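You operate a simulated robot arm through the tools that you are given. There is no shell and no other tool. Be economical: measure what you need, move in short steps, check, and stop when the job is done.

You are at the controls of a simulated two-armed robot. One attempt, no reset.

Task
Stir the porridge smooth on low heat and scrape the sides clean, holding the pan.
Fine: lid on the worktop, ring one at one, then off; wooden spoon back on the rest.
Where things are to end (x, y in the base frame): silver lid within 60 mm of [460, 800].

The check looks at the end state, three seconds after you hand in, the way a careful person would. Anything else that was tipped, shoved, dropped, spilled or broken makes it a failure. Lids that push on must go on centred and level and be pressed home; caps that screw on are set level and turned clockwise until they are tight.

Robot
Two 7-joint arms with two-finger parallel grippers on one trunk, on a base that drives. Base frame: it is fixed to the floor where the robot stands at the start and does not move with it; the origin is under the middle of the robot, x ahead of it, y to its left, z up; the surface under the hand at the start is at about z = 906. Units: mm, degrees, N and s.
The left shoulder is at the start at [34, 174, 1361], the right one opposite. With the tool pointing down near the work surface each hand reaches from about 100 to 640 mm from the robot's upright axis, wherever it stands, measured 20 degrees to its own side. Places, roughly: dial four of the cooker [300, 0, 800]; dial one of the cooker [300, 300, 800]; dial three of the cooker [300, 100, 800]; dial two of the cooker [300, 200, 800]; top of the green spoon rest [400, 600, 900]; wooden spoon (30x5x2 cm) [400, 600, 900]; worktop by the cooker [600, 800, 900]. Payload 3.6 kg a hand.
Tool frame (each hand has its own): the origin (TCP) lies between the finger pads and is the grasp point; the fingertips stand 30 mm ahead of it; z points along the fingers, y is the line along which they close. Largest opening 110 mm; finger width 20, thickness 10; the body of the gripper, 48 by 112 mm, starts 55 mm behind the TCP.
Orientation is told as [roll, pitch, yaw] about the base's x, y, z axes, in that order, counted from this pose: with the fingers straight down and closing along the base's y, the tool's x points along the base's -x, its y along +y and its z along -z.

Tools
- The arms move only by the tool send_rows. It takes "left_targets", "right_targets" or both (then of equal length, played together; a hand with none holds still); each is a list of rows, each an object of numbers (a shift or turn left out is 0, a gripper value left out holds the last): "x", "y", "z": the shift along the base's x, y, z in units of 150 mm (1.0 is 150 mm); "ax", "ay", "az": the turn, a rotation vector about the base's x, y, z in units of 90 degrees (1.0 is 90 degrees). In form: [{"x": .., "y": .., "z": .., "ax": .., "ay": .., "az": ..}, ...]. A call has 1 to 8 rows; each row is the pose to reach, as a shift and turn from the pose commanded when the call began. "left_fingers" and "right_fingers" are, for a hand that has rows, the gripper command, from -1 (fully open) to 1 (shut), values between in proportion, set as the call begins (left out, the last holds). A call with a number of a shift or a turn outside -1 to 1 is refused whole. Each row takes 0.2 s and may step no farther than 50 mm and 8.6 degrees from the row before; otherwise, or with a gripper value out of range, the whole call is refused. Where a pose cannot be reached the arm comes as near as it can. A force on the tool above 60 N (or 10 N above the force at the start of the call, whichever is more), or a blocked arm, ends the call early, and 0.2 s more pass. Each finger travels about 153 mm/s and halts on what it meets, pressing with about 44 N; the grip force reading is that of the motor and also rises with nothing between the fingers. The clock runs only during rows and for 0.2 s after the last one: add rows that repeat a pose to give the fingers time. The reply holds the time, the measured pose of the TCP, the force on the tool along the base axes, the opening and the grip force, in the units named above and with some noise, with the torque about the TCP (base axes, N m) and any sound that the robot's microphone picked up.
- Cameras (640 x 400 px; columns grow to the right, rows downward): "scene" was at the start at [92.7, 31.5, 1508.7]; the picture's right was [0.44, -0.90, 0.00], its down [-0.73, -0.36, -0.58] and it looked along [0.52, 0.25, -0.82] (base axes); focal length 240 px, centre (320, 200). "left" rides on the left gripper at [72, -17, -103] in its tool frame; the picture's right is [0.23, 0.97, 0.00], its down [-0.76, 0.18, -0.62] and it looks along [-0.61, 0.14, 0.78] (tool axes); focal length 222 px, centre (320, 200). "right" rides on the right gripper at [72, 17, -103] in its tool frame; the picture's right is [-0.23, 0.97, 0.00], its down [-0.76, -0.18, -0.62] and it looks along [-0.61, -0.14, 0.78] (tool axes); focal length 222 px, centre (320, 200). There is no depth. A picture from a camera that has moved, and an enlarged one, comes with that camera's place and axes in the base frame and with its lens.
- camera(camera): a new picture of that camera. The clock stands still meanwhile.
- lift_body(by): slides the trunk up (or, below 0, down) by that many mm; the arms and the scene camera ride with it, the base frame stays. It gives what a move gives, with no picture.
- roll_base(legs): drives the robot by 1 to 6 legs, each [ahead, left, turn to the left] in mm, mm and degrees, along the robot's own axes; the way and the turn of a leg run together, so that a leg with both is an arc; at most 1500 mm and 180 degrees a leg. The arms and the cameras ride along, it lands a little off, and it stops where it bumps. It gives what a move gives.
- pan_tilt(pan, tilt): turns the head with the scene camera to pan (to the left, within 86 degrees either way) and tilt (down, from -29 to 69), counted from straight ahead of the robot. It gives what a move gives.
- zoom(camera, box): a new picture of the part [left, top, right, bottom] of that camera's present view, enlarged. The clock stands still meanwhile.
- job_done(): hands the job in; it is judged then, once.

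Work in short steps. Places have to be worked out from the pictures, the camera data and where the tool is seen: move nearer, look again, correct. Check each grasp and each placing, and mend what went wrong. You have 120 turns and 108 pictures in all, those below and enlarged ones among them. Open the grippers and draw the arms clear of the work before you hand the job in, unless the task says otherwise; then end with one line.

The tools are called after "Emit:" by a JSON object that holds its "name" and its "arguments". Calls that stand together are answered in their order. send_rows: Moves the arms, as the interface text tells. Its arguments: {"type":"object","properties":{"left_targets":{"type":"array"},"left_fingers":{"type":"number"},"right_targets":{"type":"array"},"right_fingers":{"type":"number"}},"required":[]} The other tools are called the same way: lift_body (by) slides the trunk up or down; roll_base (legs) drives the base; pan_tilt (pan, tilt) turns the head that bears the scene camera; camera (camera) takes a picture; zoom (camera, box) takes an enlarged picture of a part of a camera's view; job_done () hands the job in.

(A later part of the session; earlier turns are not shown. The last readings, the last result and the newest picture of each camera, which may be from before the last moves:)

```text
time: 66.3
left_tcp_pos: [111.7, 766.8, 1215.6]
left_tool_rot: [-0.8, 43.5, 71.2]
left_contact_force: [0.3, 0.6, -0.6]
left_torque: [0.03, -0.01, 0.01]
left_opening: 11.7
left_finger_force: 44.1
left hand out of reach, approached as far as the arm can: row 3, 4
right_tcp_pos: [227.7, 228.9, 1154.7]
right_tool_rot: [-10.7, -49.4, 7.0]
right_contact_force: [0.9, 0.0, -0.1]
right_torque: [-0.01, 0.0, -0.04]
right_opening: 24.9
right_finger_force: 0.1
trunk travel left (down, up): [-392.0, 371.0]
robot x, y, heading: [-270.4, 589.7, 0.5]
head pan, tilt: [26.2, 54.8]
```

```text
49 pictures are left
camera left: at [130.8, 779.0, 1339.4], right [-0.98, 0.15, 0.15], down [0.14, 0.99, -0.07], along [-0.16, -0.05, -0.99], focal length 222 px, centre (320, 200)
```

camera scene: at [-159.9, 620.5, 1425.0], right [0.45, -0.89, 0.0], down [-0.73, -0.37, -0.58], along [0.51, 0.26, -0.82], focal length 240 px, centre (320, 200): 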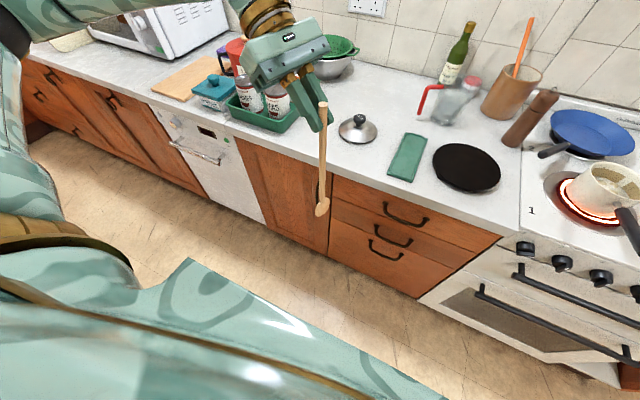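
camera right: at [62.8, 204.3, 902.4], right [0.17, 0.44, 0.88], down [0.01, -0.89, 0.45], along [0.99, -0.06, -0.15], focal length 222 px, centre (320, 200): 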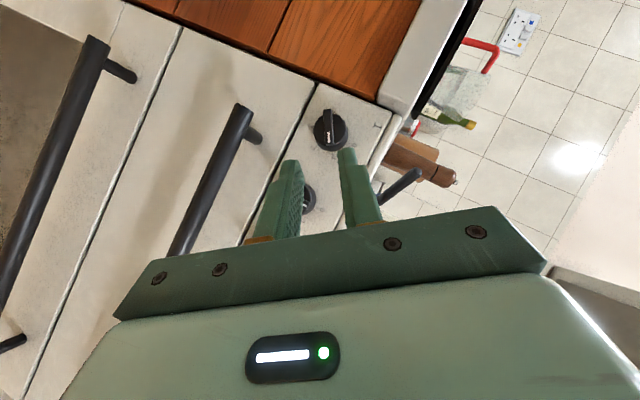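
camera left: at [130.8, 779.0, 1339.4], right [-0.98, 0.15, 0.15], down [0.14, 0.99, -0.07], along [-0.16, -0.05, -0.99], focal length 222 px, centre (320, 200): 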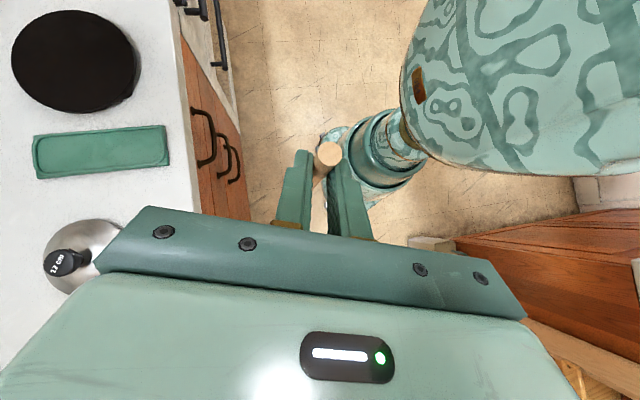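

The spoon hangs vertical, with the hand leaning left. To gain more clearance between the two arms, I yaw 40° more and tilt 10° past vertical.

Emit:
{"name": "send_rows", "arguments": {"left_targets": [{"az": 0.09}, {"az": 0.18}, {"az": 0.27}, {"az": 0.36}, {"az": 0.44}]}}

Emit:
{"name": "send_rows", "arguments": {"left_targets": [{"ax": -0.05, "ay": -0.02}, {"ax": -0.104, "ay": -0.04}]}}

```text
time: 67.5
left_tcp_pos: [111.4, 766.1, 1215.8]
left_tool_rot: [-0.1, 44.1, 110.8]
left_contact_force: [0.0, 0.0, 0.0]
left_torque: [0.02, 0.01, 0.0]
left_opening: 11.4
left_finger_force: 44.0
right_tcp_pos: [227.0, 229.1, 1153.4]
right_tool_rot: [-10.7, -49.4, 7.0]
right_contact_force: [-0.3, -0.8, 0.9]
right_torque: [0.01, -0.03, 0.01]
right_opening: 24.7
right_finger_force: 0.2
trunk travel left (down, up): [-392.0, 371.0]
robot x, y, heading: [-271.2, 586.7, 0.4]
head pan, tilt: [26.2, 54.8]
```

```text
time: 68.1
left_tcp_pos: [111.6, 766.8, 1214.5]
left_tool_rot: [-0.1, 54.1, 110.7]
left_contact_force: [-0.1, -0.3, -0.9]
left_torque: [0.03, 0.0, -0.01]
left_opening: 11.5
left_finger_force: 44.3
right_tcp_pos: [227.9, 228.4, 1153.8]
right_tool_rot: [-10.7, -49.4, 7.1]
right_contact_force: [0.0, 0.2, -0.2]
right_torque: [0.0, -0.03, -0.03]
right_opening: 24.9
right_finger_force: 0.0
trunk travel left (down, up): [-392.0, 371.0]
robot x, y, heading: [-271.5, 594.2, 0.5]
head pan, tilt: [26.2, 54.8]
```

Orientation reached. The estimated tip offset is (+31, -51, -265) from the TCP. I raise the spoon and test crossing right by about 180 mm while still away from the cooker.

Emit:
{"name": "send_rows", "arguments": {"left_targets": [{"z": 0.25}, {"z": 0.5}, {"z": 0.55, "y": -0.25}, {"z": 0.55, "y": -0.55}, {"z": 0.55, "y": -0.8}, {"z": 0.55, "y": -1.0}]}}

Emit:
{"name": "send_rows", "arguments": {"left_targets": [{"x": 0.15, "y": -0.1}, {"x": 0.3, "y": -0.2}]}}

```text
time: 69.5
left_tcp_pos: [110.5, 613.0, 1295.5]
left_tool_rot: [-0.2, 54.0, 110.7]
left_contact_force: [0.0, -0.7, -0.2]
left_torque: [0.02, 0.02, -0.05]
left_opening: 11.5
left_finger_force: 44.3
right_tcp_pos: [227.4, 228.0, 1152.0]
right_tool_rot: [-10.6, -49.4, 7.0]
right_contact_force: [0.0, 0.0, 0.0]
right_torque: [-0.03, -0.02, 0.01]
right_opening: 24.9
right_finger_force: 0.1
trunk travel left (down, up): [-392.0, 371.0]
robot x, y, heading: [-273.0, 585.3, 0.4]
head pan, tilt: [26.2, 54.8]
```

```text
time: 70.1
left_tcp_pos: [157.7, 596.6, 1296.5]
left_tool_rot: [0.0, 54.2, 110.5]
left_contact_force: [-0.3, 0.5, 0.8]
left_torque: [0.01, -0.02, -0.06]
left_opening: 11.4
left_finger_force: 43.5
left hand out of reach, approached as far as the arm can: row 2
right_tcp_pos: [227.5, 230.2, 1154.1]
right_tool_rot: [-10.7, -49.3, 7.0]
right_contact_force: [0.0, -0.4, 0.2]
right_torque: [0.03, 0.02, -0.03]
right_opening: 24.8
right_finger_force: 0.0
trunk travel left (down, up): [-392.0, 371.0]
robot x, y, heading: [-272.2, 588.9, 0.5]
head pan, tilt: [26.2, 54.8]
```

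The left hand can reach relative [430, 8]. Base at about [10, 180] puts the spoon over the pan at tip height 1031, with the right hand clear of the other pans. I drive right, then forward.

Emit:
{"name": "roll_base", "arguments": {"legs": [[0, -407, 0], [200, 0, 0]]}}

Emit:
{"name": "camera", "arguments": {"camera": "scene"}}

```text
time: 73.8
left_tcp_pos: [362.6, 189.6, 1297.9]
left_tool_rot: [0.0, 54.1, 110.5]
left_contact_force: [0.8, 0.3, 0.1]
left_torque: [0.01, 0.02, -0.03]
left_opening: 11.1
left_finger_force: 43.7
right_tcp_pos: [432.9, -176.6, 1152.8]
right_tool_rot: [-10.7, -49.3, 7.0]
right_contact_force: [0.6, 0.2, 0.0]
right_torque: [0.0, 0.02, -0.01]
right_opening: 24.5
right_finger_force: 0.1
trunk travel left (down, up): [-392.0, 371.0]
robot x, y, heading: [-66.9, 181.8, 0.5]
head pan, tilt: [26.2, 54.8]
```

```text
48 pictures are left
camera scene: at [46.0, 215.2, 1424.9], right [0.45, -0.89, 0.0], down [-0.73, -0.37, -0.57], along [0.51, 0.26, -0.82], focal length 240 px, centre (320, 200)
```

scene: 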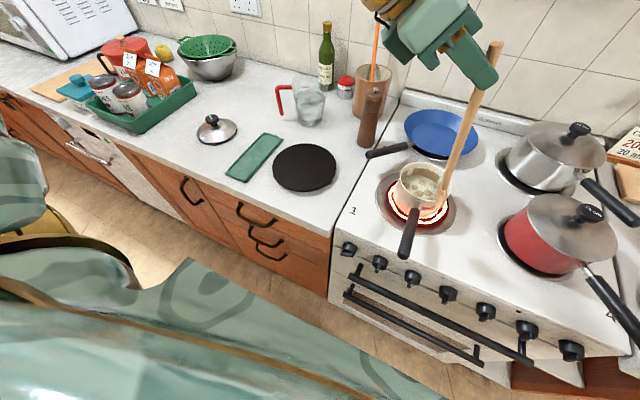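

The spoon is close to the pan and the ring is red. I bring the right hand round to grip the handle: first untilt it while moving left and back, then roll it to lean right.

Emit:
{"name": "send_rows", "arguments": {"right_targets": [{"x": -0.1, "y": 0.08, "ax": 0.02, "ay": 0.09}, {"x": -0.2, "y": 0.16, "ax": 0.04, "ay": 0.18}, {"x": -0.3, "y": 0.24, "ax": 0.06, "ay": 0.27}, {"x": -0.4, "y": 0.32, "ax": 0.08, "ay": 0.36}, {"x": -0.45, "y": 0.4, "ax": 0.1, "ay": 0.45}, {"x": -0.5, "y": 0.5, "ax": 0.1, "ay": 0.54}], "right_fingers": 0}}

Emit:
{"name": "send_rows", "arguments": {"right_targets": [{"y": 0.14, "ax": 0.08}, {"y": 0.28, "ax": 0.16}, {"y": 0.42, "ax": 0.24}, {"y": 0.56, "ax": 0.32}, {"y": 0.7, "ax": 0.4}, {"y": 0.85, "ax": 0.45}, {"y": 1.0, "ax": 0.45}]}}

Emit:
{"name": "camera", "arguments": {"camera": "right"}}

```text
time: 75.2
left_tcp_pos: [362.9, 189.8, 1295.6]
left_tool_rot: [-0.1, 54.2, 110.5]
left_contact_force: [0.2, -0.2, -0.6]
left_torque: [-0.01, 0.01, 0.0]
left_opening: 11.4
left_finger_force: 44.6
right_tcp_pos: [357.3, -101.8, 1153.3]
right_tool_rot: [2.4, -1.1, 0.8]
right_contact_force: [0.0, 0.6, 0.1]
right_torque: [0.01, 0.01, -0.04]
right_opening: 54.9
right_finger_force: 0.0
trunk travel left (down, up): [-392.0, 371.0]
robot x, y, heading: [-69.5, 180.2, 0.4]
head pan, tilt: [26.2, 54.8]
```

```text
time: 76.8
left_tcp_pos: [361.8, 190.7, 1296.5]
left_tool_rot: [0.0, 54.2, 110.5]
left_contact_force: [-0.4, -0.9, -0.3]
left_torque: [0.0, 0.03, -0.01]
left_opening: 11.4
left_finger_force: 44.0
right_tcp_pos: [355.6, 49.4, 1153.3]
right_tool_rot: [43.1, -1.4, -0.2]
right_contact_force: [-0.6, 0.0, 0.7]
right_torque: [-0.05, -0.02, 0.0]
right_opening: 55.0
right_finger_force: 0.0
trunk travel left (down, up): [-392.0, 371.0]
robot x, y, heading: [-67.1, 184.0, 0.3]
head pan, tilt: [26.2, 54.8]
```

```text
47 pictures are left
camera right: at [281.8, -9.6, 1237.0], right [0.21, 0.71, 0.67], down [0.75, -0.56, 0.35], along [0.63, 0.43, -0.65], focal length 222 px, centre (320, 200)
```

right: 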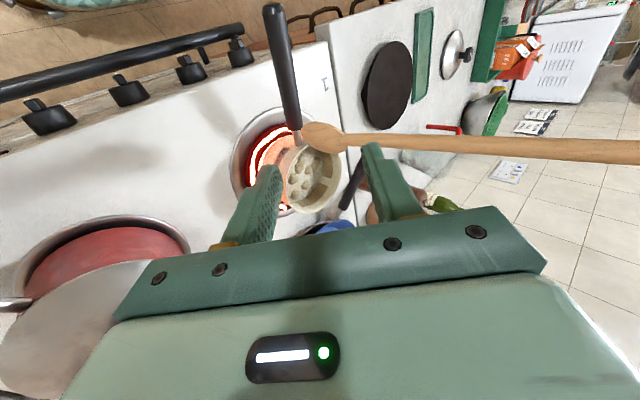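

The handle axis is near y≈154, z≈995 (x 275–430). I approach along the leaned finger direction to a pre-grip at [325, 106, 1046].

Emit:
{"name": "send_rows", "arguments": {"right_targets": [{"x": -0.07, "y": 0.12, "z": -0.24}, {"x": -0.14, "y": 0.25, "z": -0.48}, {"x": -0.2, "y": 0.38, "z": -0.713}]}}

Emit:
{"name": "camera", "arguments": {"camera": "right"}}

```text
time: 77.6
left_tcp_pos: [362.1, 188.0, 1297.3]
left_tool_rot: [0.0, 54.2, 110.5]
left_contact_force: [-0.2, 0.0, -0.3]
left_torque: [-0.02, -0.01, 0.0]
left_opening: 11.4
left_finger_force: 44.5
right_tcp_pos: [327.5, 105.5, 1046.5]
right_tool_rot: [42.9, -1.5, -0.2]
right_contact_force: [-0.2, 0.0, 0.4]
right_torque: [0.0, -0.03, 0.0]
right_opening: 54.9
right_finger_force: 0.0
trunk travel left (down, up): [-392.0, 371.0]
robot x, y, heading: [-69.2, 180.2, 0.5]
head pan, tilt: [26.2, 54.8]
```

```text
46 pictures are left
camera right: at [252.0, 47.2, 1129.3], right [0.21, 0.71, 0.67], down [0.75, -0.56, 0.35], along [0.63, 0.43, -0.65], focal length 222 px, centre (320, 200)
```

right: 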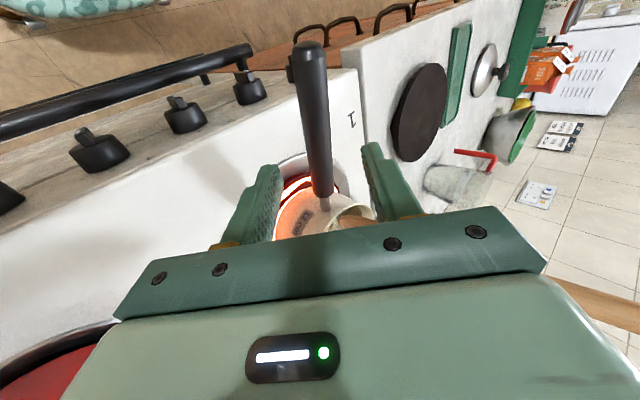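

The handle is centred between the fingers. I advance 68 mm along them and close gently.

Emit:
{"name": "send_rows", "arguments": {"right_targets": [{"y": 0.11, "z": -0.12}, {"y": 0.22, "z": -0.235}, {"y": 0.31, "z": -0.33}]}}

Emit:
{"name": "camera", "arguments": {"camera": "right"}}

```text
time: 78.4
left_tcp_pos: [362.3, 189.5, 1297.1]
left_tool_rot: [-0.1, 54.2, 110.5]
left_contact_force: [-0.6, -0.1, -0.3]
left_torque: [0.03, 0.0, -0.01]
left_opening: 11.3
left_finger_force: 44.1
right_tcp_pos: [326.4, 151.3, 996.0]
right_tool_rot: [43.0, -1.4, -0.3]
right_contact_force: [0.2, 0.4, 0.4]
right_torque: [-0.01, 0.02, 0.01]
right_opening: 55.1
right_finger_force: 0.1
trunk travel left (down, up): [-392.0, 371.0]
robot x, y, heading: [-66.7, 183.3, 0.4]
head pan, tilt: [26.2, 54.8]
```

```text
45 pictures are left
camera right: at [251.4, 93.2, 1080.4], right [0.21, 0.71, 0.67], down [0.75, -0.56, 0.35], along [0.63, 0.43, -0.65], focal length 222 px, centre (320, 200)
```

right: 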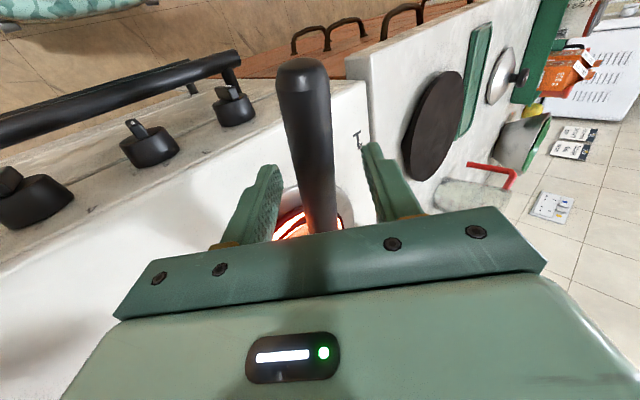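

The handle passes right through the grasp point, so I close the right gripper on it.

Emit:
{"name": "send_rows", "arguments": {"right_targets": [{"z": 0}, {"z": 0}, {"z": 0}], "right_fingers": 1}}

Emit:
{"name": "camera", "arguments": {"camera": "scene"}}

```text
time: 79.2
left_tcp_pos: [362.5, 189.4, 1296.9]
left_tool_rot: [0.0, 54.2, 110.5]
left_contact_force: [-0.9, 0.5, -1.3]
left_torque: [0.03, 0.02, -0.02]
left_opening: 11.1
left_finger_force: 44.4
right_tcp_pos: [325.2, 150.9, 996.0]
right_tool_rot: [42.9, -1.3, -0.3]
right_contact_force: [0.0, -0.6, -4.7]
right_torque: [-0.09, 0.66, 0.02]
right_opening: 22.5
right_finger_force: 43.9
trunk travel left (down, up): [-392.0, 371.0]
robot x, y, heading: [-66.2, 181.4, 0.3]
head pan, tilt: [26.2, 54.8]
```

```text
44 pictures are left
camera scene: at [45.6, 215.2, 1424.9], right [0.45, -0.89, 0.0], down [-0.73, -0.37, -0.58], along [0.51, 0.26, -0.82], focal length 240 px, centre (320, 200)
```

scene: 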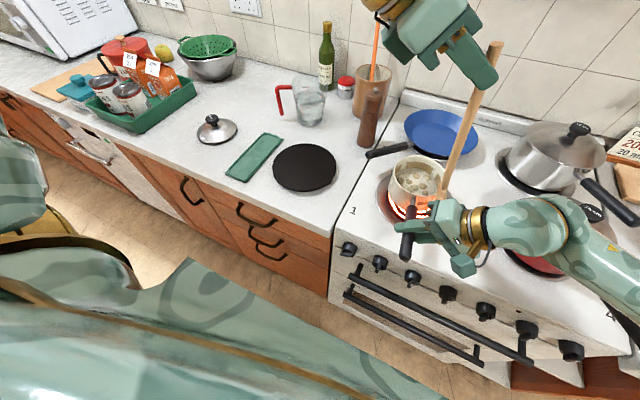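

The pan handle is held at 22.5 mm. I zoom in on the pan for its centre and contents before moving the spoon over it.

Emit:
{"name": "zoom", "arguments": {"camera": "scene", "box": [370, 130, 490, 230]}}

Emit:
{"name": "camera", "arguments": {"camera": "left"}}

```text
4.00 times, centred on (430, 180) of scene
camera zoom: at [45.6, 215.2, 1424.9], right [0.45, -0.89, 0.0], down [-0.73, -0.37, -0.58], along [0.51, 0.26, -0.82], focal length 960 px, centre (-120, 280)
```

zoom: 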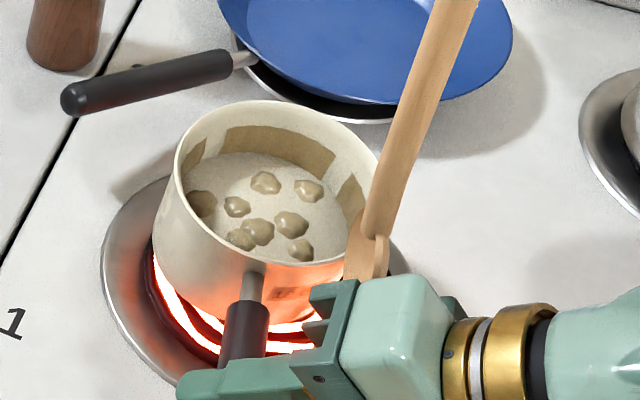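

```text
42 pictures are left
camera left: at [362.5, 234.0, 1415.4], right [-0.87, -0.47, 0.18], down [-0.5, 0.83, -0.25], along [-0.03, -0.31, -0.95], focal length 222 px, centre (320, 200)
```

left: 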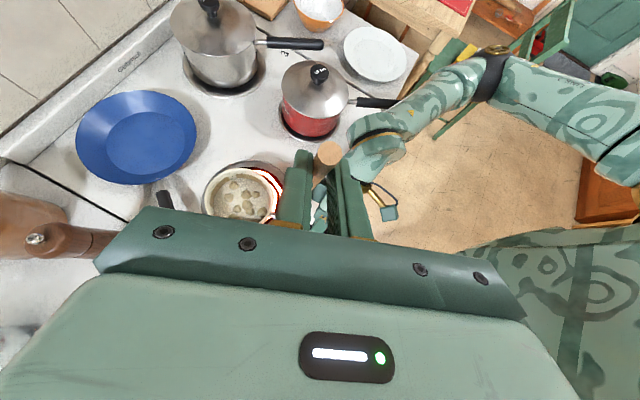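

The 4.7 N weight and 0.66 Nm torque say closing lifted the pan: the handle was slightly off-centre along the closing line. I move back down and right along that line in small steps until the ring carries the weight again.

Emit:
{"name": "send_rows", "arguments": {"right_targets": [{"y": -0.02, "z": -0.019}, {"y": -0.035, "z": -0.033}]}}

Emit:
{"name": "zoom", "arguments": {"camera": "scene", "box": [370, 130, 490, 230]}}

```text
time: 79.8
left_tcp_pos: [362.5, 188.7, 1296.1]
left_tool_rot: [0.0, 54.2, 110.5]
left_contact_force: [0.0, -0.7, 0.1]
left_torque: [0.05, -0.01, 0.03]
left_opening: 11.5
left_finger_force: 44.2
right_tcp_pos: [327.8, 145.7, 991.8]
right_tool_rot: [43.0, -1.4, -0.3]
right_contact_force: [0.3, 0.2, -5.4]
right_torque: [-0.09, 0.71, 0.04]
right_opening: 22.5
right_finger_force: 44.0
trunk travel left (down, up): [-392.0, 371.0]
robot x, y, heading: [-71.8, 182.7, 0.1]
head pan, tilt: [26.2, 54.8]
```

```text
4.00 times, centred on (430, 180) of scene
camera zoom: at [45.5, 215.3, 1425.0], right [0.45, -0.89, 0.0], down [-0.73, -0.37, -0.58], along [0.51, 0.26, -0.82], focal length 960 px, centre (-120, 280)
```

zoom: 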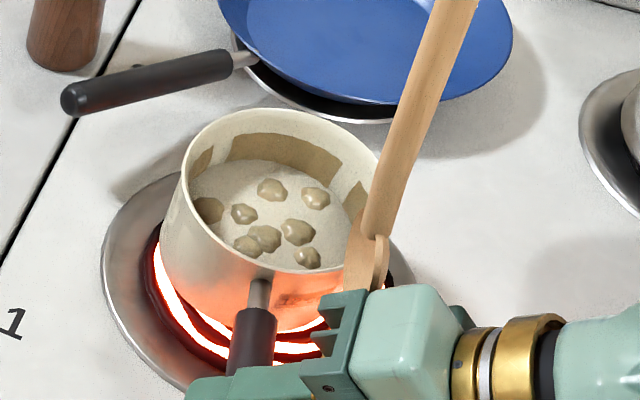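

Still hanging. I continue lowering the same way.

Emit:
{"name": "send_rows", "arguments": {"right_targets": [{"y": -0.015, "z": -0.017}, {"y": -0.03, "z": -0.034}]}}

```text
time: 80.4
left_tcp_pos: [361.3, 188.9, 1297.3]
left_tool_rot: [-0.1, 54.2, 110.3]
left_contact_force: [1.2, 1.1, -0.5]
left_torque: [0.02, 0.01, -0.01]
left_opening: 11.6
left_finger_force: 44.2
right_tcp_pos: [327.1, 142.1, 989.0]
right_tool_rot: [43.1, -1.6, -0.2]
right_contact_force: [-0.3, 2.2, 1.7]
right_torque: [0.1, 0.15, 0.13]
right_opening: 22.6
right_finger_force: 44.0
trunk travel left (down, up): [-392.0, 371.0]
robot x, y, heading: [-66.1, 184.4, 0.5]
head pan, tilt: [26.2, 54.8]
```

Contact: the ring now carries the weight. I check the pan's seating.

Emit:
{"name": "zoom", "arguments": {"camera": "scene", "box": [370, 130, 490, 230]}}

Emit:
{"name": "zoom", "arguments": {"camera": "left", "box": [180, 120, 380, 250]}}

```text
4.00 times, centred on (430, 180) of scene
camera zoom: at [44.6, 215.7, 1425.1], right [0.45, -0.89, 0.0], down [-0.73, -0.37, -0.58], along [0.51, 0.26, -0.82], focal length 960 px, centre (-120, 280)
```

zoom: 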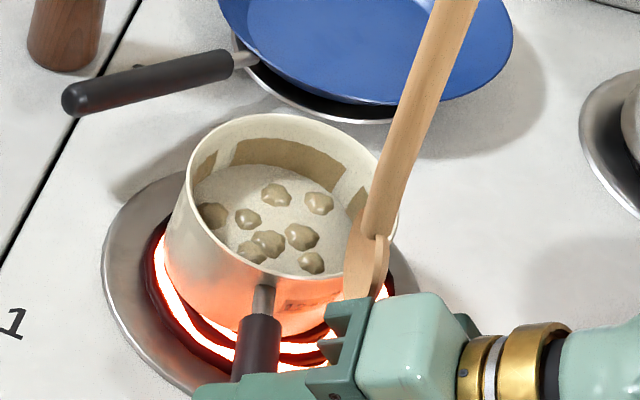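

```text
3.08 times, centred on (280, 185) of left
camera zoom: at [361.5, 234.5, 1415.8], right [-0.87, -0.47, 0.18], down [-0.5, 0.83, -0.25], along [-0.03, -0.31, -0.95], focal length 684 px, centre (443, 246)
```

zoom: 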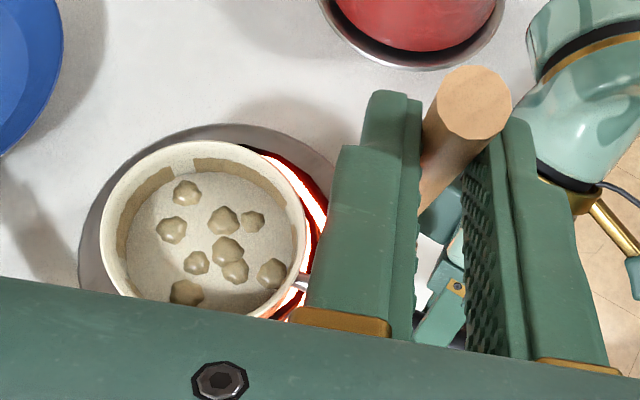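

The pan is seated, with its rim centre at about [487, 164], z 980. I move the spoon over it, testing the left arm's reach from here.

Emit:
{"name": "send_rows", "arguments": {"left_targets": [{"x": 0.2, "y": 0.07}, {"x": 0.4, "y": 0.14}, {"x": 0.62, "y": 0.2}]}}

Emit:
{"name": "zoom", "arguments": {"camera": "scene", "box": [370, 110, 490, 230]}}

```text
time: 81.2
left_tcp_pos: [455.4, 219.2, 1297.3]
left_tool_rot: [-0.1, 54.2, 110.4]
left_contact_force: [-0.8, 0.5, -0.9]
left_torque: [0.05, 0.05, 0.01]
left_opening: 11.5
left_finger_force: 44.0
right_tcp_pos: [326.7, 140.1, 987.6]
right_tool_rot: [42.9, -1.5, -0.2]
right_contact_force: [-1.2, 0.8, 5.6]
right_torque: [0.1, -0.27, 0.09]
right_opening: 22.2
right_finger_force: 44.0
trunk travel left (down, up): [-392.0, 371.0]
robot x, y, heading: [-62.7, 181.2, 0.5]
head pan, tilt: [26.2, 54.8]
```

```text
3.33 times, centred on (430, 170) of scene
camera zoom: at [44.4, 215.2, 1425.1], right [0.45, -0.89, 0.0], down [-0.73, -0.37, -0.58], along [0.51, 0.26, -0.82], focal length 800 px, centre (-47, 300)
```

zoom: 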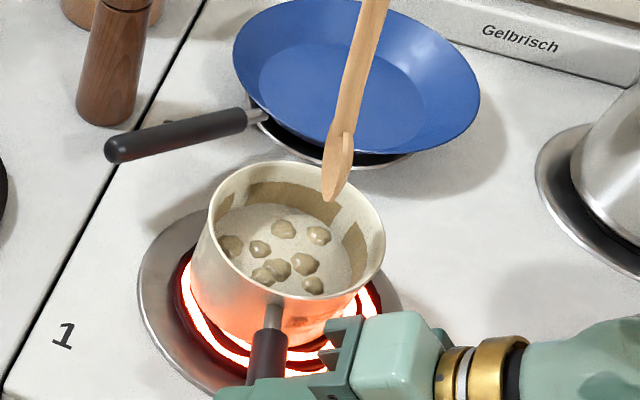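

The tip is seen at about [476, 156, 1028], so I shift +10/+8 mm to centre it and lower it into the porridge.

Emit:
{"name": "send_rows", "arguments": {"left_targets": [{"x": 0.07, "y": 0.05, "z": -0.1}, {"x": 0.07, "y": 0.05, "z": -0.3}, {"x": 0.07, "y": 0.05, "z": -0.45}, {"x": 0.07, "y": 0.05, "z": -0.58}]}}

Emit:
{"name": "zoom", "arguments": {"camera": "scene", "box": [370, 110, 490, 230]}}

Emit:
{"name": "zoom", "arguments": {"camera": "left", "box": [180, 100, 420, 260]}}

```text
time: 82.2
left_tcp_pos: [465.4, 226.9, 1210.1]
left_tool_rot: [-0.2, 54.2, 110.5]
left_contact_force: [1.0, 0.2, -0.6]
left_torque: [0.04, 0.01, 0.01]
left_opening: 11.4
left_finger_force: 44.0
right_tcp_pos: [325.7, 140.9, 987.3]
right_tool_rot: [43.0, -1.5, -0.2]
right_contact_force: [-1.2, -0.8, 8.5]
right_torque: [0.02, -0.5, -0.1]
right_opening: 22.4
right_finger_force: 43.8
trunk travel left (down, up): [-392.0, 371.0]
robot x, y, heading: [-67.0, 187.1, 0.1]
head pan, tilt: [26.2, 54.8]
```

```text
3.33 times, centred on (430, 170) of scene
camera zoom: at [44.3, 215.1, 1425.1], right [0.45, -0.89, 0.0], down [-0.73, -0.37, -0.58], along [0.52, 0.26, -0.82], focal length 800 px, centre (-47, 300)
```

zoom: 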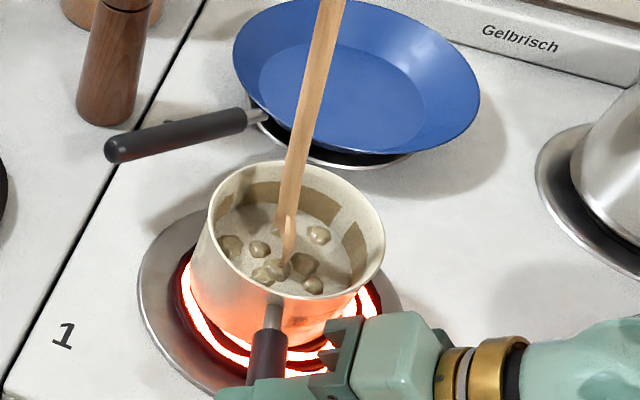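

```text
2.50 times, centred on (300, 180) of left
camera zoom: at [465.0, 271.1, 1328.7], right [-0.87, -0.47, 0.18], down [-0.5, 0.83, -0.25], along [-0.03, -0.31, -0.95], focal length 555 px, centre (370, 250)
```

zoom: 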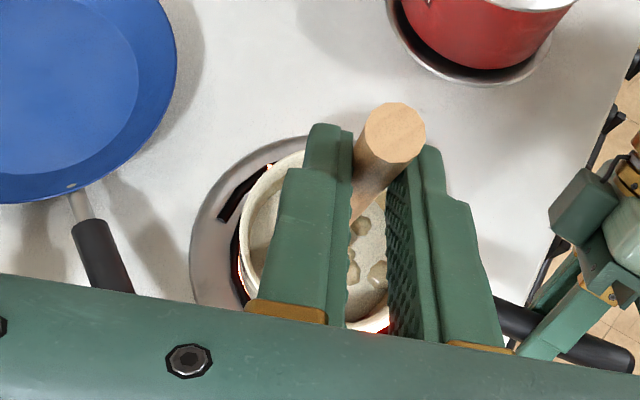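

The spoon is in the porridge, centred. I stir a first moderate ellipse slightly deeper, watching forces.

Emit:
{"name": "send_rows", "arguments": {"left_targets": [{"x": -0.138, "y": -0.05, "z": -0.04}, {"x": -0.145, "y": 0.097, "z": -0.05}, {"x": -0.068, "y": 0.188, "z": -0.05}, {"x": 0.049, "y": 0.168, "z": -0.05}, {"x": 0.138, "y": 0.05, "z": -0.05}, {"x": 0.145, "y": -0.097, "z": -0.05}, {"x": 0.068, "y": -0.188, "z": -0.05}, {"x": -0.049, "y": -0.168, "z": -0.05}]}}

Emit:
{"name": "zoom", "arguments": {"camera": "scene", "box": [370, 110, 490, 230]}}

```text
time: 84.0
left_tcp_pos: [457.1, 201.1, 1203.2]
left_tool_rot: [-0.1, 54.2, 110.5]
left_contact_force: [0.0, -0.2, -0.4]
left_torque: [0.02, 0.02, 0.01]
left_opening: 11.4
left_finger_force: 43.9
left hand out of reach, approached as far as the arm can: row 6, 7
right_tcp_pos: [325.9, 142.2, 986.2]
right_tool_rot: [43.0, -1.5, -0.4]
right_contact_force: [-0.9, -1.0, 8.2]
right_torque: [0.0, -0.47, -0.13]
right_opening: 22.4
right_finger_force: 44.1
trunk travel left (down, up): [-392.0, 371.0]
robot x, y, heading: [-67.6, 182.7, 0.5]
head pan, tilt: [26.2, 54.8]
```

```text
3.33 times, centred on (430, 170) of scene
camera zoom: at [44.3, 215.2, 1425.1], right [0.45, -0.89, 0.0], down [-0.73, -0.37, -0.58], along [0.52, 0.26, -0.82], focal length 800 px, centre (-47, 300)
```

zoom: 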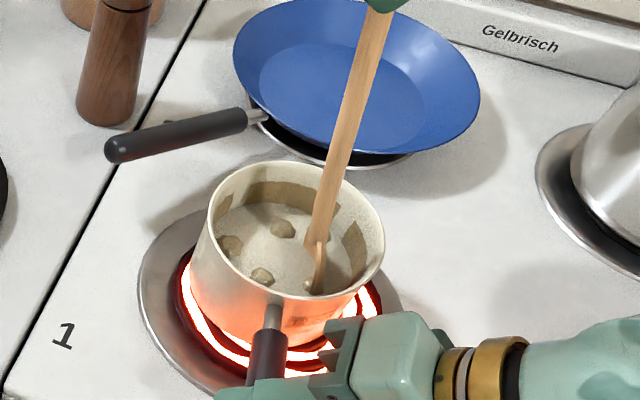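

Lumps are already fewer, with no wall force. I do a wider ellipse toward the walls, centred on the pan.

Emit:
{"name": "send_rows", "arguments": {"left_targets": [{"x": -0.151, "y": 0.095}, {"x": -0.153, "y": 0.286}, {"x": -0.037, "y": 0.406}, {"x": 0.129, "y": 0.389}, {"x": 0.25, "y": 0.241}, {"x": 0.258, "y": 0.033}, {"x": 0.145, "y": -0.095}, {"x": -0.025, "y": -0.069}]}}

Emit:
{"name": "zoom", "arguments": {"camera": "scene", "box": [370, 110, 490, 230]}}

```text
time: 85.8
left_tcp_pos: [452.6, 191.6, 1201.8]
left_tool_rot: [-0.2, 54.2, 110.4]
left_contact_force: [0.2, -1.2, 0.1]
left_torque: [-0.02, -0.01, 0.01]
left_opening: 11.7
left_finger_force: 44.0
left hand out of reach, approached as far as the arm can: row 6, 7
right_tcp_pos: [326.2, 142.6, 986.9]
right_tool_rot: [42.9, -1.3, -0.2]
right_contact_force: [-1.6, -0.7, 5.9]
right_torque: [0.01, -0.31, -0.04]
right_opening: 22.6
right_finger_force: 44.3
trunk travel left (down, up): [-392.0, 371.0]
robot x, y, heading: [-68.5, 185.6, 0.4]
head pan, tilt: [26.2, 54.8]
```

```text
3.33 times, centred on (430, 170) of scene
camera zoom: at [44.3, 215.3, 1425.1], right [0.45, -0.89, 0.0], down [-0.73, -0.37, -0.58], along [0.51, 0.26, -0.82], focal length 800 px, centre (-47, 300)
```

zoom: 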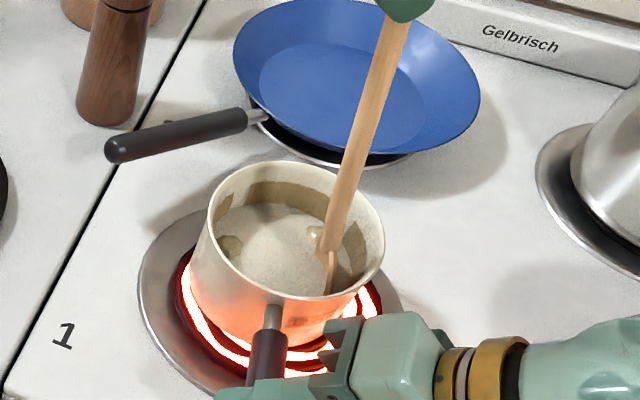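

Two lumps are left and the wall patches remain. The tip is really about (30, -67) from the TCP, so the pan-centre TCP is about [457, 231]. I scrape the left/front half of the wall more closely.

Emit:
{"name": "send_rows", "arguments": {"left_targets": [{"x": -0.051, "y": -0.017}, {"x": -0.136, "y": 0.067}, {"x": -0.196, "y": 0.181}, {"x": -0.219, "y": 0.297}, {"x": -0.204, "y": 0.409}, {"x": -0.154, "y": 0.498}, {"x": -0.075, "y": 0.551}, {"x": 0.019, "y": 0.561}]}}

Emit:
{"name": "zoom", "arguments": {"camera": "scene", "box": [370, 110, 490, 230]}}

```text
time: 87.6
left_tcp_pos: [455.9, 275.7, 1201.5]
left_tool_rot: [0.2, 54.0, 110.5]
left_contact_force: [-2.3, -6.4, -1.8]
left_torque: [-1.22, 0.43, -0.23]
left_opening: 11.5
left_finger_force: 44.1
right_tcp_pos: [326.4, 141.4, 986.3]
right_tool_rot: [43.0, -1.5, -0.2]
right_contact_force: [-1.0, 5.0, 2.9]
right_torque: [0.08, 0.05, 0.73]
right_opening: 22.4
right_finger_force: 43.9
trunk travel left (down, up): [-392.0, 371.0]
robot x, y, heading: [-67.7, 185.1, 0.3]
head pan, tilt: [26.2, 54.8]
```

```text
3.33 times, centred on (430, 170) of scene
camera zoom: at [44.5, 215.1, 1425.0], right [0.45, -0.89, 0.0], down [-0.73, -0.37, -0.58], along [0.51, 0.26, -0.82], focal length 800 px, centre (-47, 300)
```

zoom: 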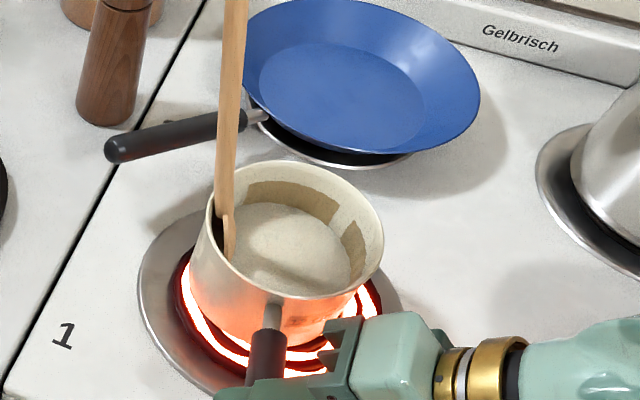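

Light contact on the left wall, and the lumps look gone. I continue along the back and right walls.

Emit:
{"name": "send_rows", "arguments": {"left_targets": [{"x": 0.097, "y": -0.036}, {"x": 0.179, "y": -0.113}, {"x": 0.235, "y": -0.217}, {"x": 0.262, "y": -0.343}]}}

Emit:
{"name": "zoom", "arguments": {"camera": "scene", "box": [370, 110, 490, 230]}}

```text
time: 88.6
left_tcp_pos: [494.4, 224.3, 1201.9]
left_tool_rot: [-0.1, 54.1, 110.4]
left_contact_force: [-4.0, 1.5, -2.7]
left_torque: [0.37, 0.95, -0.16]
left_opening: 11.3
left_finger_force: 44.3
right_tcp_pos: [327.0, 140.3, 987.2]
right_tool_rot: [42.9, -1.6, -0.4]
right_contact_force: [2.4, -0.8, 3.6]
right_torque: [0.14, -0.31, -0.18]
right_opening: 22.3
right_finger_force: 43.9
trunk travel left (down, up): [-392.0, 371.0]
robot x, y, heading: [-64.5, 181.5, 0.6]
head pan, tilt: [26.2, 54.8]
```

```text
3.33 times, centred on (430, 170) of scene
camera zoom: at [44.5, 215.5, 1425.0], right [0.45, -0.89, 0.0], down [-0.73, -0.37, -0.58], along [0.51, 0.26, -0.82], focal length 800 px, centre (-47, 300)
```

zoom: 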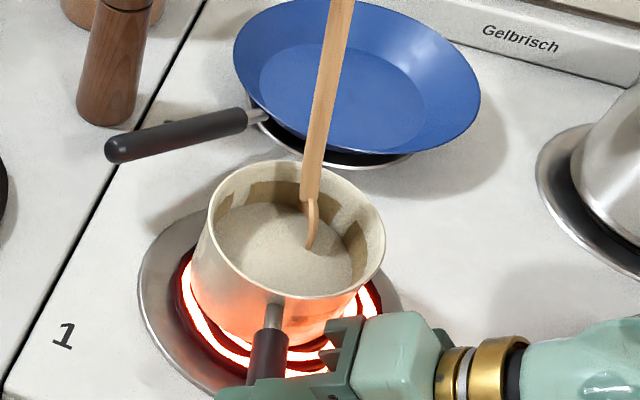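

Contact at the back wall too (4 N). I continue along the right wall.

Emit:
{"name": "send_rows", "arguments": {"left_targets": [{"x": 0.0, "y": -0.119}, {"x": -0.05, "y": -0.213}, {"x": -0.13, "y": -0.28}, {"x": -0.234, "y": -0.29}]}}

Emit:
{"name": "zoom", "arguments": {"camera": "scene", "box": [370, 110, 490, 230]}}

```text
time: 89.6
left_tcp_pos: [453.5, 190.6, 1205.1]
left_tool_rot: [-0.3, 54.3, 110.4]
left_contact_force: [0.5, -0.3, -0.3]
left_torque: [-0.02, 0.02, 0.0]
left_opening: 11.5
left_finger_force: 43.8
left hand out of reach, approached as far as the arm can: row 1, 2, 3, 4
right_tcp_pos: [327.3, 141.7, 986.6]
right_tool_rot: [43.0, -1.5, -0.3]
right_contact_force: [2.3, -0.8, 5.6]
right_torque: [0.0, -0.53, -0.2]
right_opening: 22.3
right_finger_force: 44.5
trunk travel left (down, up): [-392.0, 371.0]
robot x, y, heading: [-71.7, 185.6, 0.6]
head pan, tilt: [26.2, 54.8]
```

```text
3.33 times, centred on (430, 170) of scene
camera zoom: at [44.9, 215.1, 1425.1], right [0.45, -0.89, 0.0], down [-0.73, -0.37, -0.58], along [0.51, 0.26, -0.82], focal length 800 px, centre (-47, 300)
```

zoom: 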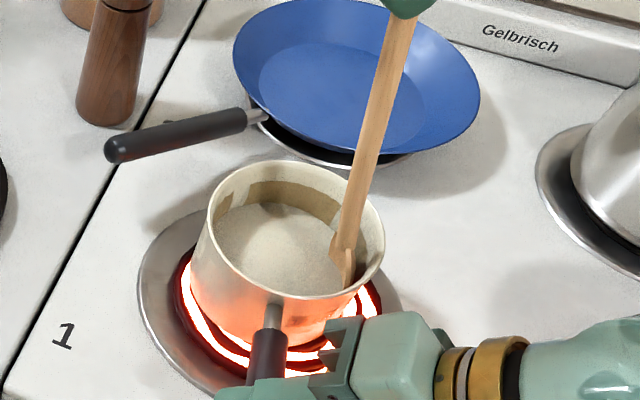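

The porridge looks smooth and the left patch is gone. To reach the right wall I lean the spoon 8° more, which keeps the wrist left, and press toward the right wall.

Emit:
{"name": "send_rows", "arguments": {"left_targets": [{"x": 0.05, "y": 0.23, "z": -0.06, "ax": -0.083, "ay": -0.032}, {"x": 0.065, "y": 0.17, "z": -0.06, "ax": -0.083, "ay": -0.032}, {"x": 0.13, "y": 0.22, "z": -0.06, "ax": -0.083, "ay": -0.032}, {"x": 0.17, "y": 0.32, "z": -0.06, "ax": -0.083, "ay": -0.032}, {"x": 0.19, "y": 0.42, "z": -0.06, "ax": -0.083, "ay": -0.032}]}}

Emit:
{"name": "zoom", "arguments": {"camera": "scene", "box": [390, 140, 460, 200]}}

```text
time: 90.8
left_tcp_pos: [482.2, 254.1, 1196.3]
left_tool_rot: [-0.2, 62.2, 110.4]
left_contact_force: [-2.0, -0.4, -0.1]
left_torque: [0.04, 0.56, -0.19]
left_opening: 11.4
left_finger_force: 44.3
right_tcp_pos: [325.6, 140.3, 987.1]
right_tool_rot: [43.0, -1.5, -0.2]
right_contact_force: [0.2, -2.8, 5.4]
right_torque: [-0.06, -0.37, -0.29]
right_opening: 22.4
right_finger_force: 44.3
trunk travel left (down, up): [-392.0, 371.0]
robot x, y, heading: [-64.4, 185.1, 0.3]
head pan, tilt: [26.2, 54.8]
```

```text
6.67 times, centred on (425, 170) of scene
camera zoom: at [44.3, 215.1, 1425.1], right [0.45, -0.89, 0.0], down [-0.73, -0.37, -0.58], along [0.52, 0.26, -0.82], focal length 1600 px, centre (-380, 400)
```

zoom: 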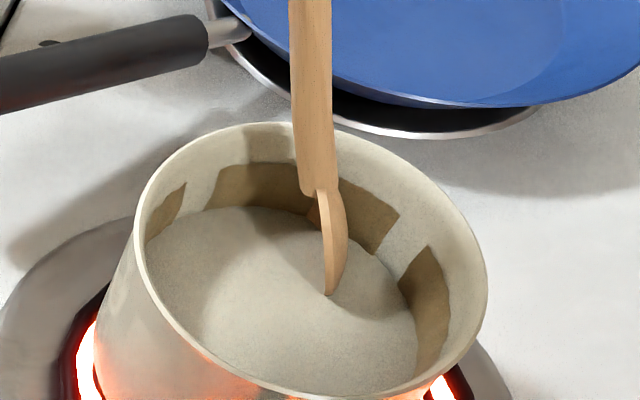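

The porridge is smooth, but the brown bands above its surface (z≈958) remain on the walls. I raise the bowl so its end is at band height and sweep it flat along the right wall to test scraping.

Emit:
{"name": "send_rows", "arguments": {"left_targets": [{"x": -0.108, "y": -0.18, "z": 0.13}, {"x": -0.08, "y": -0.235, "z": 0.13}, {"x": -0.16, "y": -0.275, "z": 0.13}, {"x": -0.253, "y": -0.285, "z": 0.13}, {"x": -0.16, "y": -0.28, "z": 0.13}, {"x": -0.08, "y": -0.24, "z": 0.13}, {"x": -0.03, "y": -0.18, "z": 0.13}]}}

Emit:
{"name": "zoom", "arguments": {"camera": "scene", "box": [390, 140, 460, 200]}}

```text
time: 92.4
left_tcp_pos: [476.7, 227.1, 1214.7]
left_tool_rot: [-0.4, 62.2, 110.3]
left_contact_force: [-2.7, 0.8, -0.6]
left_torque: [0.3, 0.57, -0.18]
left_opening: 11.4
left_finger_force: 43.6
right_tcp_pos: [325.3, 141.1, 987.0]
right_tool_rot: [43.1, -1.5, -0.2]
right_contact_force: [-1.9, -0.5, 4.6]
right_torque: [0.12, 0.02, -0.08]
right_opening: 22.6
right_finger_force: 43.9
trunk travel left (down, up): [-392.0, 371.0]
robot x, y, heading: [-65.3, 183.6, 0.4]
head pan, tilt: [26.2, 54.8]
```

```text
6.67 times, centred on (425, 170) of scene
camera zoom: at [44.2, 215.4, 1425.1], right [0.45, -0.89, 0.0], down [-0.73, -0.37, -0.58], along [0.52, 0.26, -0.82], focal length 1600 px, centre (-380, 400)
```

zoom: 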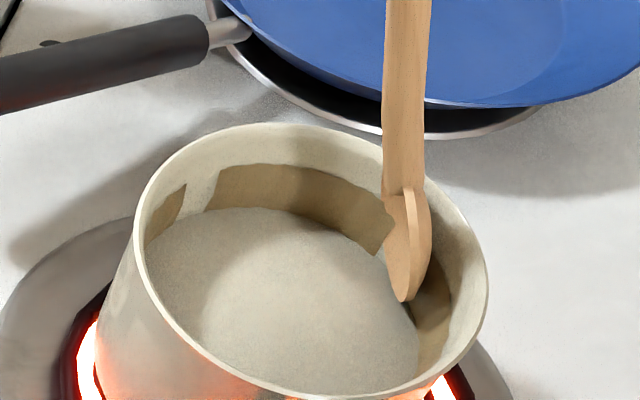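

Measured again, the pan's inner radius is about 61 mm, so I was 8 mm short of the wall. I sweep the right wall again with the tip out at r≈60.

Emit:
{"name": "send_rows", "arguments": {"left_targets": [{"x": 0.013, "y": -0.023}, {"x": -0.02, "y": -0.087}, {"x": -0.08, "y": -0.127}, {"x": -0.149, "y": -0.14}, {"x": -0.218, "y": -0.14}, {"x": -0.149, "y": -0.145}, {"x": -0.08, "y": -0.135}, {"x": -0.02, "y": -0.095}]}}

Emit:
{"name": "zoom", "arguments": {"camera": "scene", "box": [390, 140, 460, 200]}}

```text
time: 94.2
left_tcp_pos: [474.5, 212.7, 1214.8]
left_tool_rot: [-0.3, 62.2, 110.3]
left_contact_force: [-1.3, 0.8, -0.7]
left_torque: [0.17, 0.44, -0.14]
left_opening: 11.0
left_finger_force: 43.9
right_tcp_pos: [327.2, 140.9, 987.5]
right_tool_rot: [43.0, -1.5, -0.2]
right_contact_force: [1.4, -2.4, 4.0]
right_torque: [-0.11, -0.31, -0.24]
right_opening: 22.4
right_finger_force: 43.8
trunk travel left (down, up): [-392.0, 371.0]
robot x, y, heading: [-66.1, 180.7, 0.5]
head pan, tilt: [26.2, 54.8]
```

```text
6.67 times, centred on (425, 170) of scene
camera zoom: at [44.6, 215.1, 1425.0], right [0.45, -0.89, 0.0], down [-0.73, -0.37, -0.58], along [0.51, 0.26, -0.82], focal length 1600 px, centre (-380, 400)
```

zoom: 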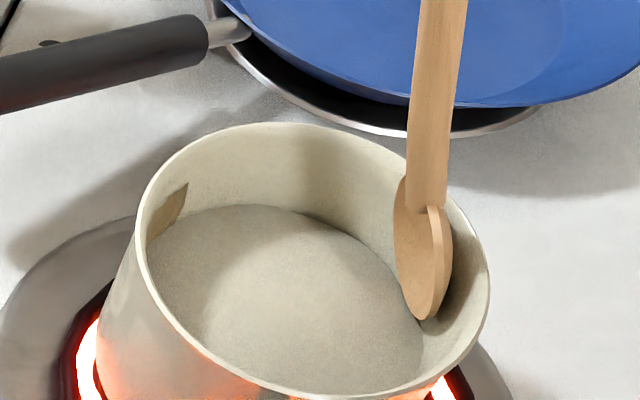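

The back and right bands are scraped clean; only the left band is visible, plus the front wall I cannot see. I swing the spoon to near vertical and sweep the left wall round toward the front.

Emit:
{"name": "send_rows", "arguments": {"left_targets": [{"x": 0, "y": -0.02, "z": 0.033, "ax": 0.069, "ay": 0.0265}, {"x": 0.007, "y": -0.04, "z": 0.067, "ax": 0.138, "ay": 0.053}, {"x": 0.017, "y": -0.053, "z": 0.1, "ax": 0.2075, "ay": 0.0796}, {"x": 0.093, "y": 0.067, "z": 0.1, "ax": 0.2075, "ay": 0.0796}, {"x": 0.017, "y": 0.107, "z": 0.1, "ax": 0.2075, "ay": 0.0796}, {"x": -0.117, "y": 0.14, "z": 0.1, "ax": 0.2075, "ay": 0.0796}, {"x": -0.197, "y": 0.027, "z": 0.1, "ax": 0.2075, "ay": 0.0796}, {"x": -0.237, "y": -0.08, "z": 0.1, "ax": 0.2075, "ay": 0.0796}]}}

Emit:
{"name": "zoom", "arguments": {"camera": "scene", "box": [390, 140, 460, 200]}}

```text
time: 96.0
left_tcp_pos: [436.4, 230.0, 1228.6]
left_tool_rot: [0.0, 42.4, 110.5]
left_contact_force: [5.1, -1.3, 1.5]
left_torque: [-0.58, -1.23, 0.12]
left_opening: 11.5
left_finger_force: 44.2
left hand out of reach, approached as far as the arm can: row 2, 3, 4, 5, 7, 8
right_tcp_pos: [326.3, 140.8, 987.1]
right_tool_rot: [42.9, -1.2, -0.2]
right_contact_force: [-4.2, 2.0, -0.2]
right_torque: [-0.1, 0.13, 0.51]
right_opening: 22.3
right_finger_force: 44.0
trunk travel left (down, up): [-392.0, 371.0]
robot x, y, heading: [-69.1, 181.3, 0.2]
head pan, tilt: [26.2, 54.8]
```

```text
6.67 times, centred on (425, 170) of scene
camera zoom: at [44.9, 215.2, 1425.1], right [0.45, -0.89, 0.0], down [-0.73, -0.37, -0.58], along [0.51, 0.26, -0.82], focal length 1600 px, centre (-380, 400)
```

zoom: 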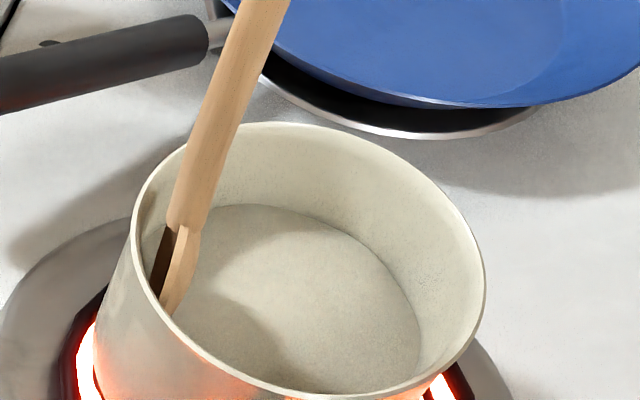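

The spoon presses the left/front wall with light contact. Next I lean the spoon again and sweep along the front wall round to the right wall.

Emit:
{"name": "send_rows", "arguments": {"left_targets": [{"x": -0.067, "y": 0.08, "z": -0.033, "ax": -0.069, "ay": -0.0265}, {"x": -0.133, "y": 0.16, "z": -0.067, "ax": -0.138, "ay": -0.053}, {"x": -0.2, "y": 0.233, "z": -0.093, "ax": -0.2075, "ay": -0.0796}, {"x": -0.203, "y": 0.14, "z": -0.093, "ax": -0.2075, "ay": -0.0796}, {"x": -0.167, "y": 0.053, "z": -0.093, "ax": -0.2075, "ay": -0.0796}, {"x": -0.113, "y": -0.053, "z": -0.093, "ax": -0.2075, "ay": -0.0796}, {"x": -0.047, "y": -0.14, "z": -0.093, "ax": -0.2075, "ay": -0.0796}, {"x": 0.053, "y": -0.167, "z": -0.093, "ax": -0.2075, "ay": -0.0796}]}}

Emit:
{"name": "zoom", "arguments": {"camera": "scene", "box": [390, 140, 460, 200]}}

```text
time: 97.8
left_tcp_pos: [444.4, 202.6, 1214.5]
left_tool_rot: [-0.2, 62.2, 110.4]
left_contact_force: [0.1, 4.1, -1.2]
left_torque: [1.17, 0.15, 0.16]
left_opening: 11.6
left_finger_force: 44.0
right_tcp_pos: [327.0, 141.2, 987.1]
right_tool_rot: [43.0, -1.5, -0.2]
right_contact_force: [1.1, -5.9, 3.8]
right_torque: [-0.06, -0.22, -0.69]
right_opening: 22.4
right_finger_force: 43.5
trunk travel left (down, up): [-392.0, 371.0]
robot x, y, heading: [-69.2, 179.6, 0.7]
head pan, tilt: [26.2, 54.8]
```

```text
6.67 times, centred on (425, 170) of scene
camera zoom: at [44.7, 215.2, 1425.0], right [0.45, -0.89, 0.0], down [-0.73, -0.37, -0.58], along [0.51, 0.26, -0.82], focal length 1600 px, centre (-380, 400)
```

zoom: 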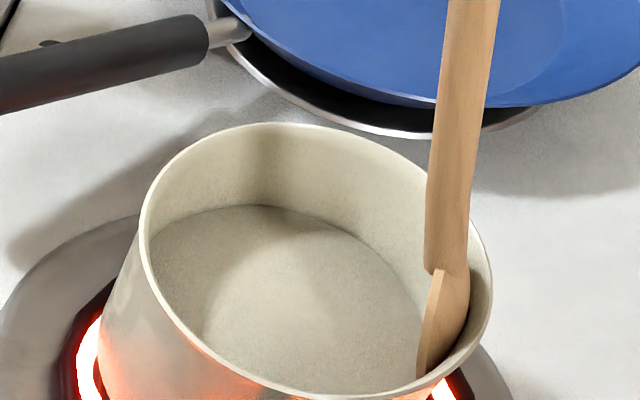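

All visible walls are clean. I do one reverse pass along the hidden front wall for certainty, ending at the centre.

Emit:
{"name": "send_rows", "arguments": {"left_targets": [{"x": -0.107, "y": 0.027, "z": -0.03}, {"x": -0.18, "y": 0.107, "z": -0.03}, {"x": -0.236, "y": 0.213, "z": -0.03}, {"x": -0.267, "y": 0.317, "z": -0.03}, {"x": -0.283, "y": 0.413, "z": -0.03}, {"x": -0.267, "y": 0.507, "z": -0.03}, {"x": -0.236, "y": 0.61, "z": -0.03}, {"x": 0, "y": 0.413, "z": -0.03}]}}

Emit:
{"name": "send_rows", "arguments": {"left_targets": [{"z": 0.15}, {"z": 0.4}, {"z": 0.65}]}}

Emit:
{"name": "zoom", "arguments": {"camera": "scene", "box": [380, 110, 480, 210]}}

Emit:
{"name": "camera", "arguments": {"camera": "left"}}

```text
time: 99.6
left_tcp_pos: [446.5, 263.4, 1209.6]
left_tool_rot: [-0.1, 62.0, 110.4]
left_contact_force: [0.7, -0.4, -0.7]
left_torque: [0.04, 0.03, 0.01]
left_opening: 11.3
left_finger_force: 43.7
right_tcp_pos: [329.3, 140.1, 987.6]
right_tool_rot: [43.1, -1.6, -0.3]
right_contact_force: [1.2, 1.1, 0.7]
right_torque: [0.04, 0.02, 0.07]
right_opening: 22.5
right_finger_force: 44.1
trunk travel left (down, up): [-392.0, 371.0]
robot x, y, heading: [-65.5, 180.3, 0.3]
head pan, tilt: [26.2, 54.8]
```

```text
time: 100.4
left_tcp_pos: [445.7, 264.1, 1308.1]
left_tool_rot: [-0.2, 62.1, 110.5]
left_contact_force: [0.2, -0.3, -0.8]
left_torque: [0.05, -0.02, 0.03]
left_opening: 11.7
left_finger_force: 43.6
right_tcp_pos: [326.9, 141.8, 986.4]
right_tool_rot: [43.0, -1.5, -0.3]
right_contact_force: [0.2, -0.7, 2.3]
right_torque: [-0.07, 0.11, -0.06]
right_opening: 22.0
right_finger_force: 44.3
trunk travel left (down, up): [-392.0, 371.0]
robot x, y, heading: [-64.8, 186.0, 0.3]
head pan, tilt: [26.2, 54.8]
```

```text
4.00 times, centred on (430, 160) of scene
camera zoom: at [44.8, 215.1, 1425.0], right [0.45, -0.89, 0.0], down [-0.73, -0.37, -0.58], along [0.51, 0.26, -0.82], focal length 960 px, centre (-120, 360)
```

zoom: 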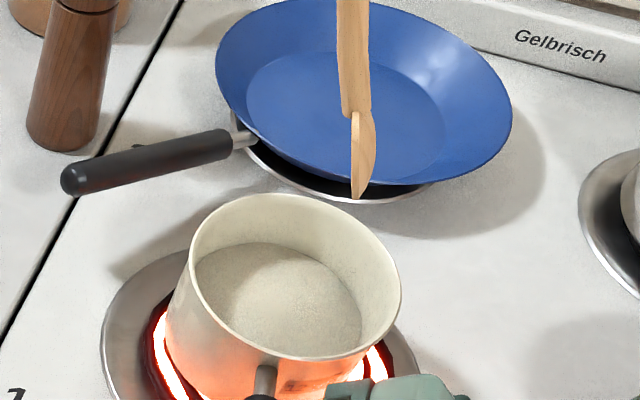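

```text
24 pictures are left
camera left: at [440.6, 324.9, 1419.3], right [-0.87, -0.44, 0.2], down [-0.48, 0.79, -0.38], along [0.01, -0.43, -0.9], focal length 222 px, centre (320, 200)
```

left: 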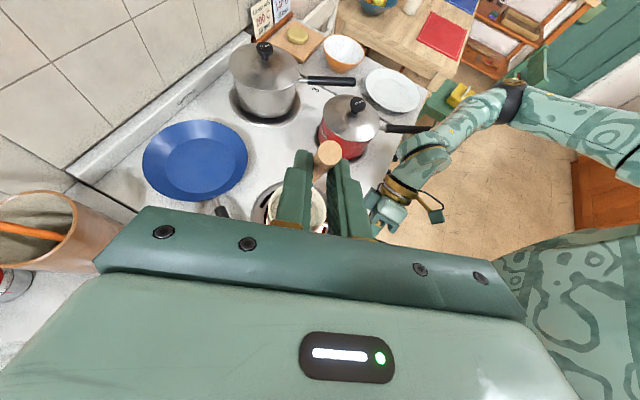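

The porridge is smooth and the walls are clean. I open the right gripper and withdraw along its finger direction, while the left spoon stays high above the pan.

Emit:
{"name": "send_rows", "arguments": {"right_targets": [{"z": 0}, {"z": 0}, {"y": -0.1, "z": 0.107}, {"y": -0.3, "z": 0.32}, {"y": -0.48, "z": 0.51}, {"y": -0.65, "z": 0.7}], "right_fingers": 0}}

Emit:
{"name": "zoom", "arguments": {"camera": "scene", "box": [340, 120, 500, 260]}}

```text
time: 101.8
left_tcp_pos: [445.5, 265.4, 1308.3]
left_tool_rot: [-0.2, 62.2, 110.2]
left_contact_force: [-0.1, 0.5, -0.1]
left_torque: [0.03, 0.0, -0.02]
left_opening: 11.3
left_finger_force: 44.1
right_tcp_pos: [324.8, 42.8, 1091.5]
right_tool_rot: [43.0, -1.4, -0.2]
right_contact_force: [-0.6, -0.5, -0.1]
right_torque: [0.01, 0.0, -0.02]
right_opening: 55.1
right_finger_force: 0.0
trunk travel left (down, up): [-392.0, 371.0]
robot x, y, heading: [-65.7, 186.5, 0.4]
head pan, tilt: [26.2, 54.8]
```

```text
2.86 times, centred on (420, 190) of scene
camera zoom: at [44.4, 214.8, 1425.1], right [0.45, -0.89, 0.0], down [-0.73, -0.37, -0.58], along [0.51, 0.26, -0.82], focal length 686 px, centre (34, 229)
```

zoom: 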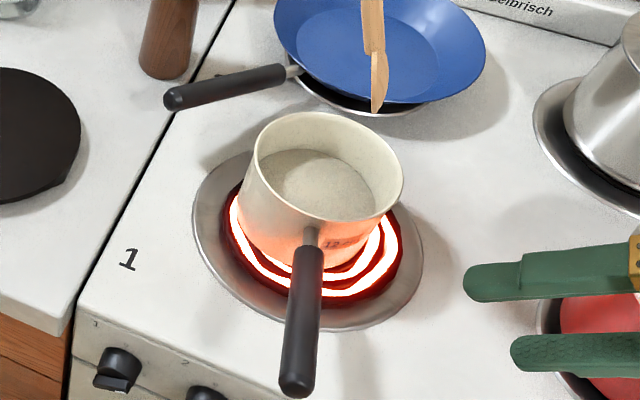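

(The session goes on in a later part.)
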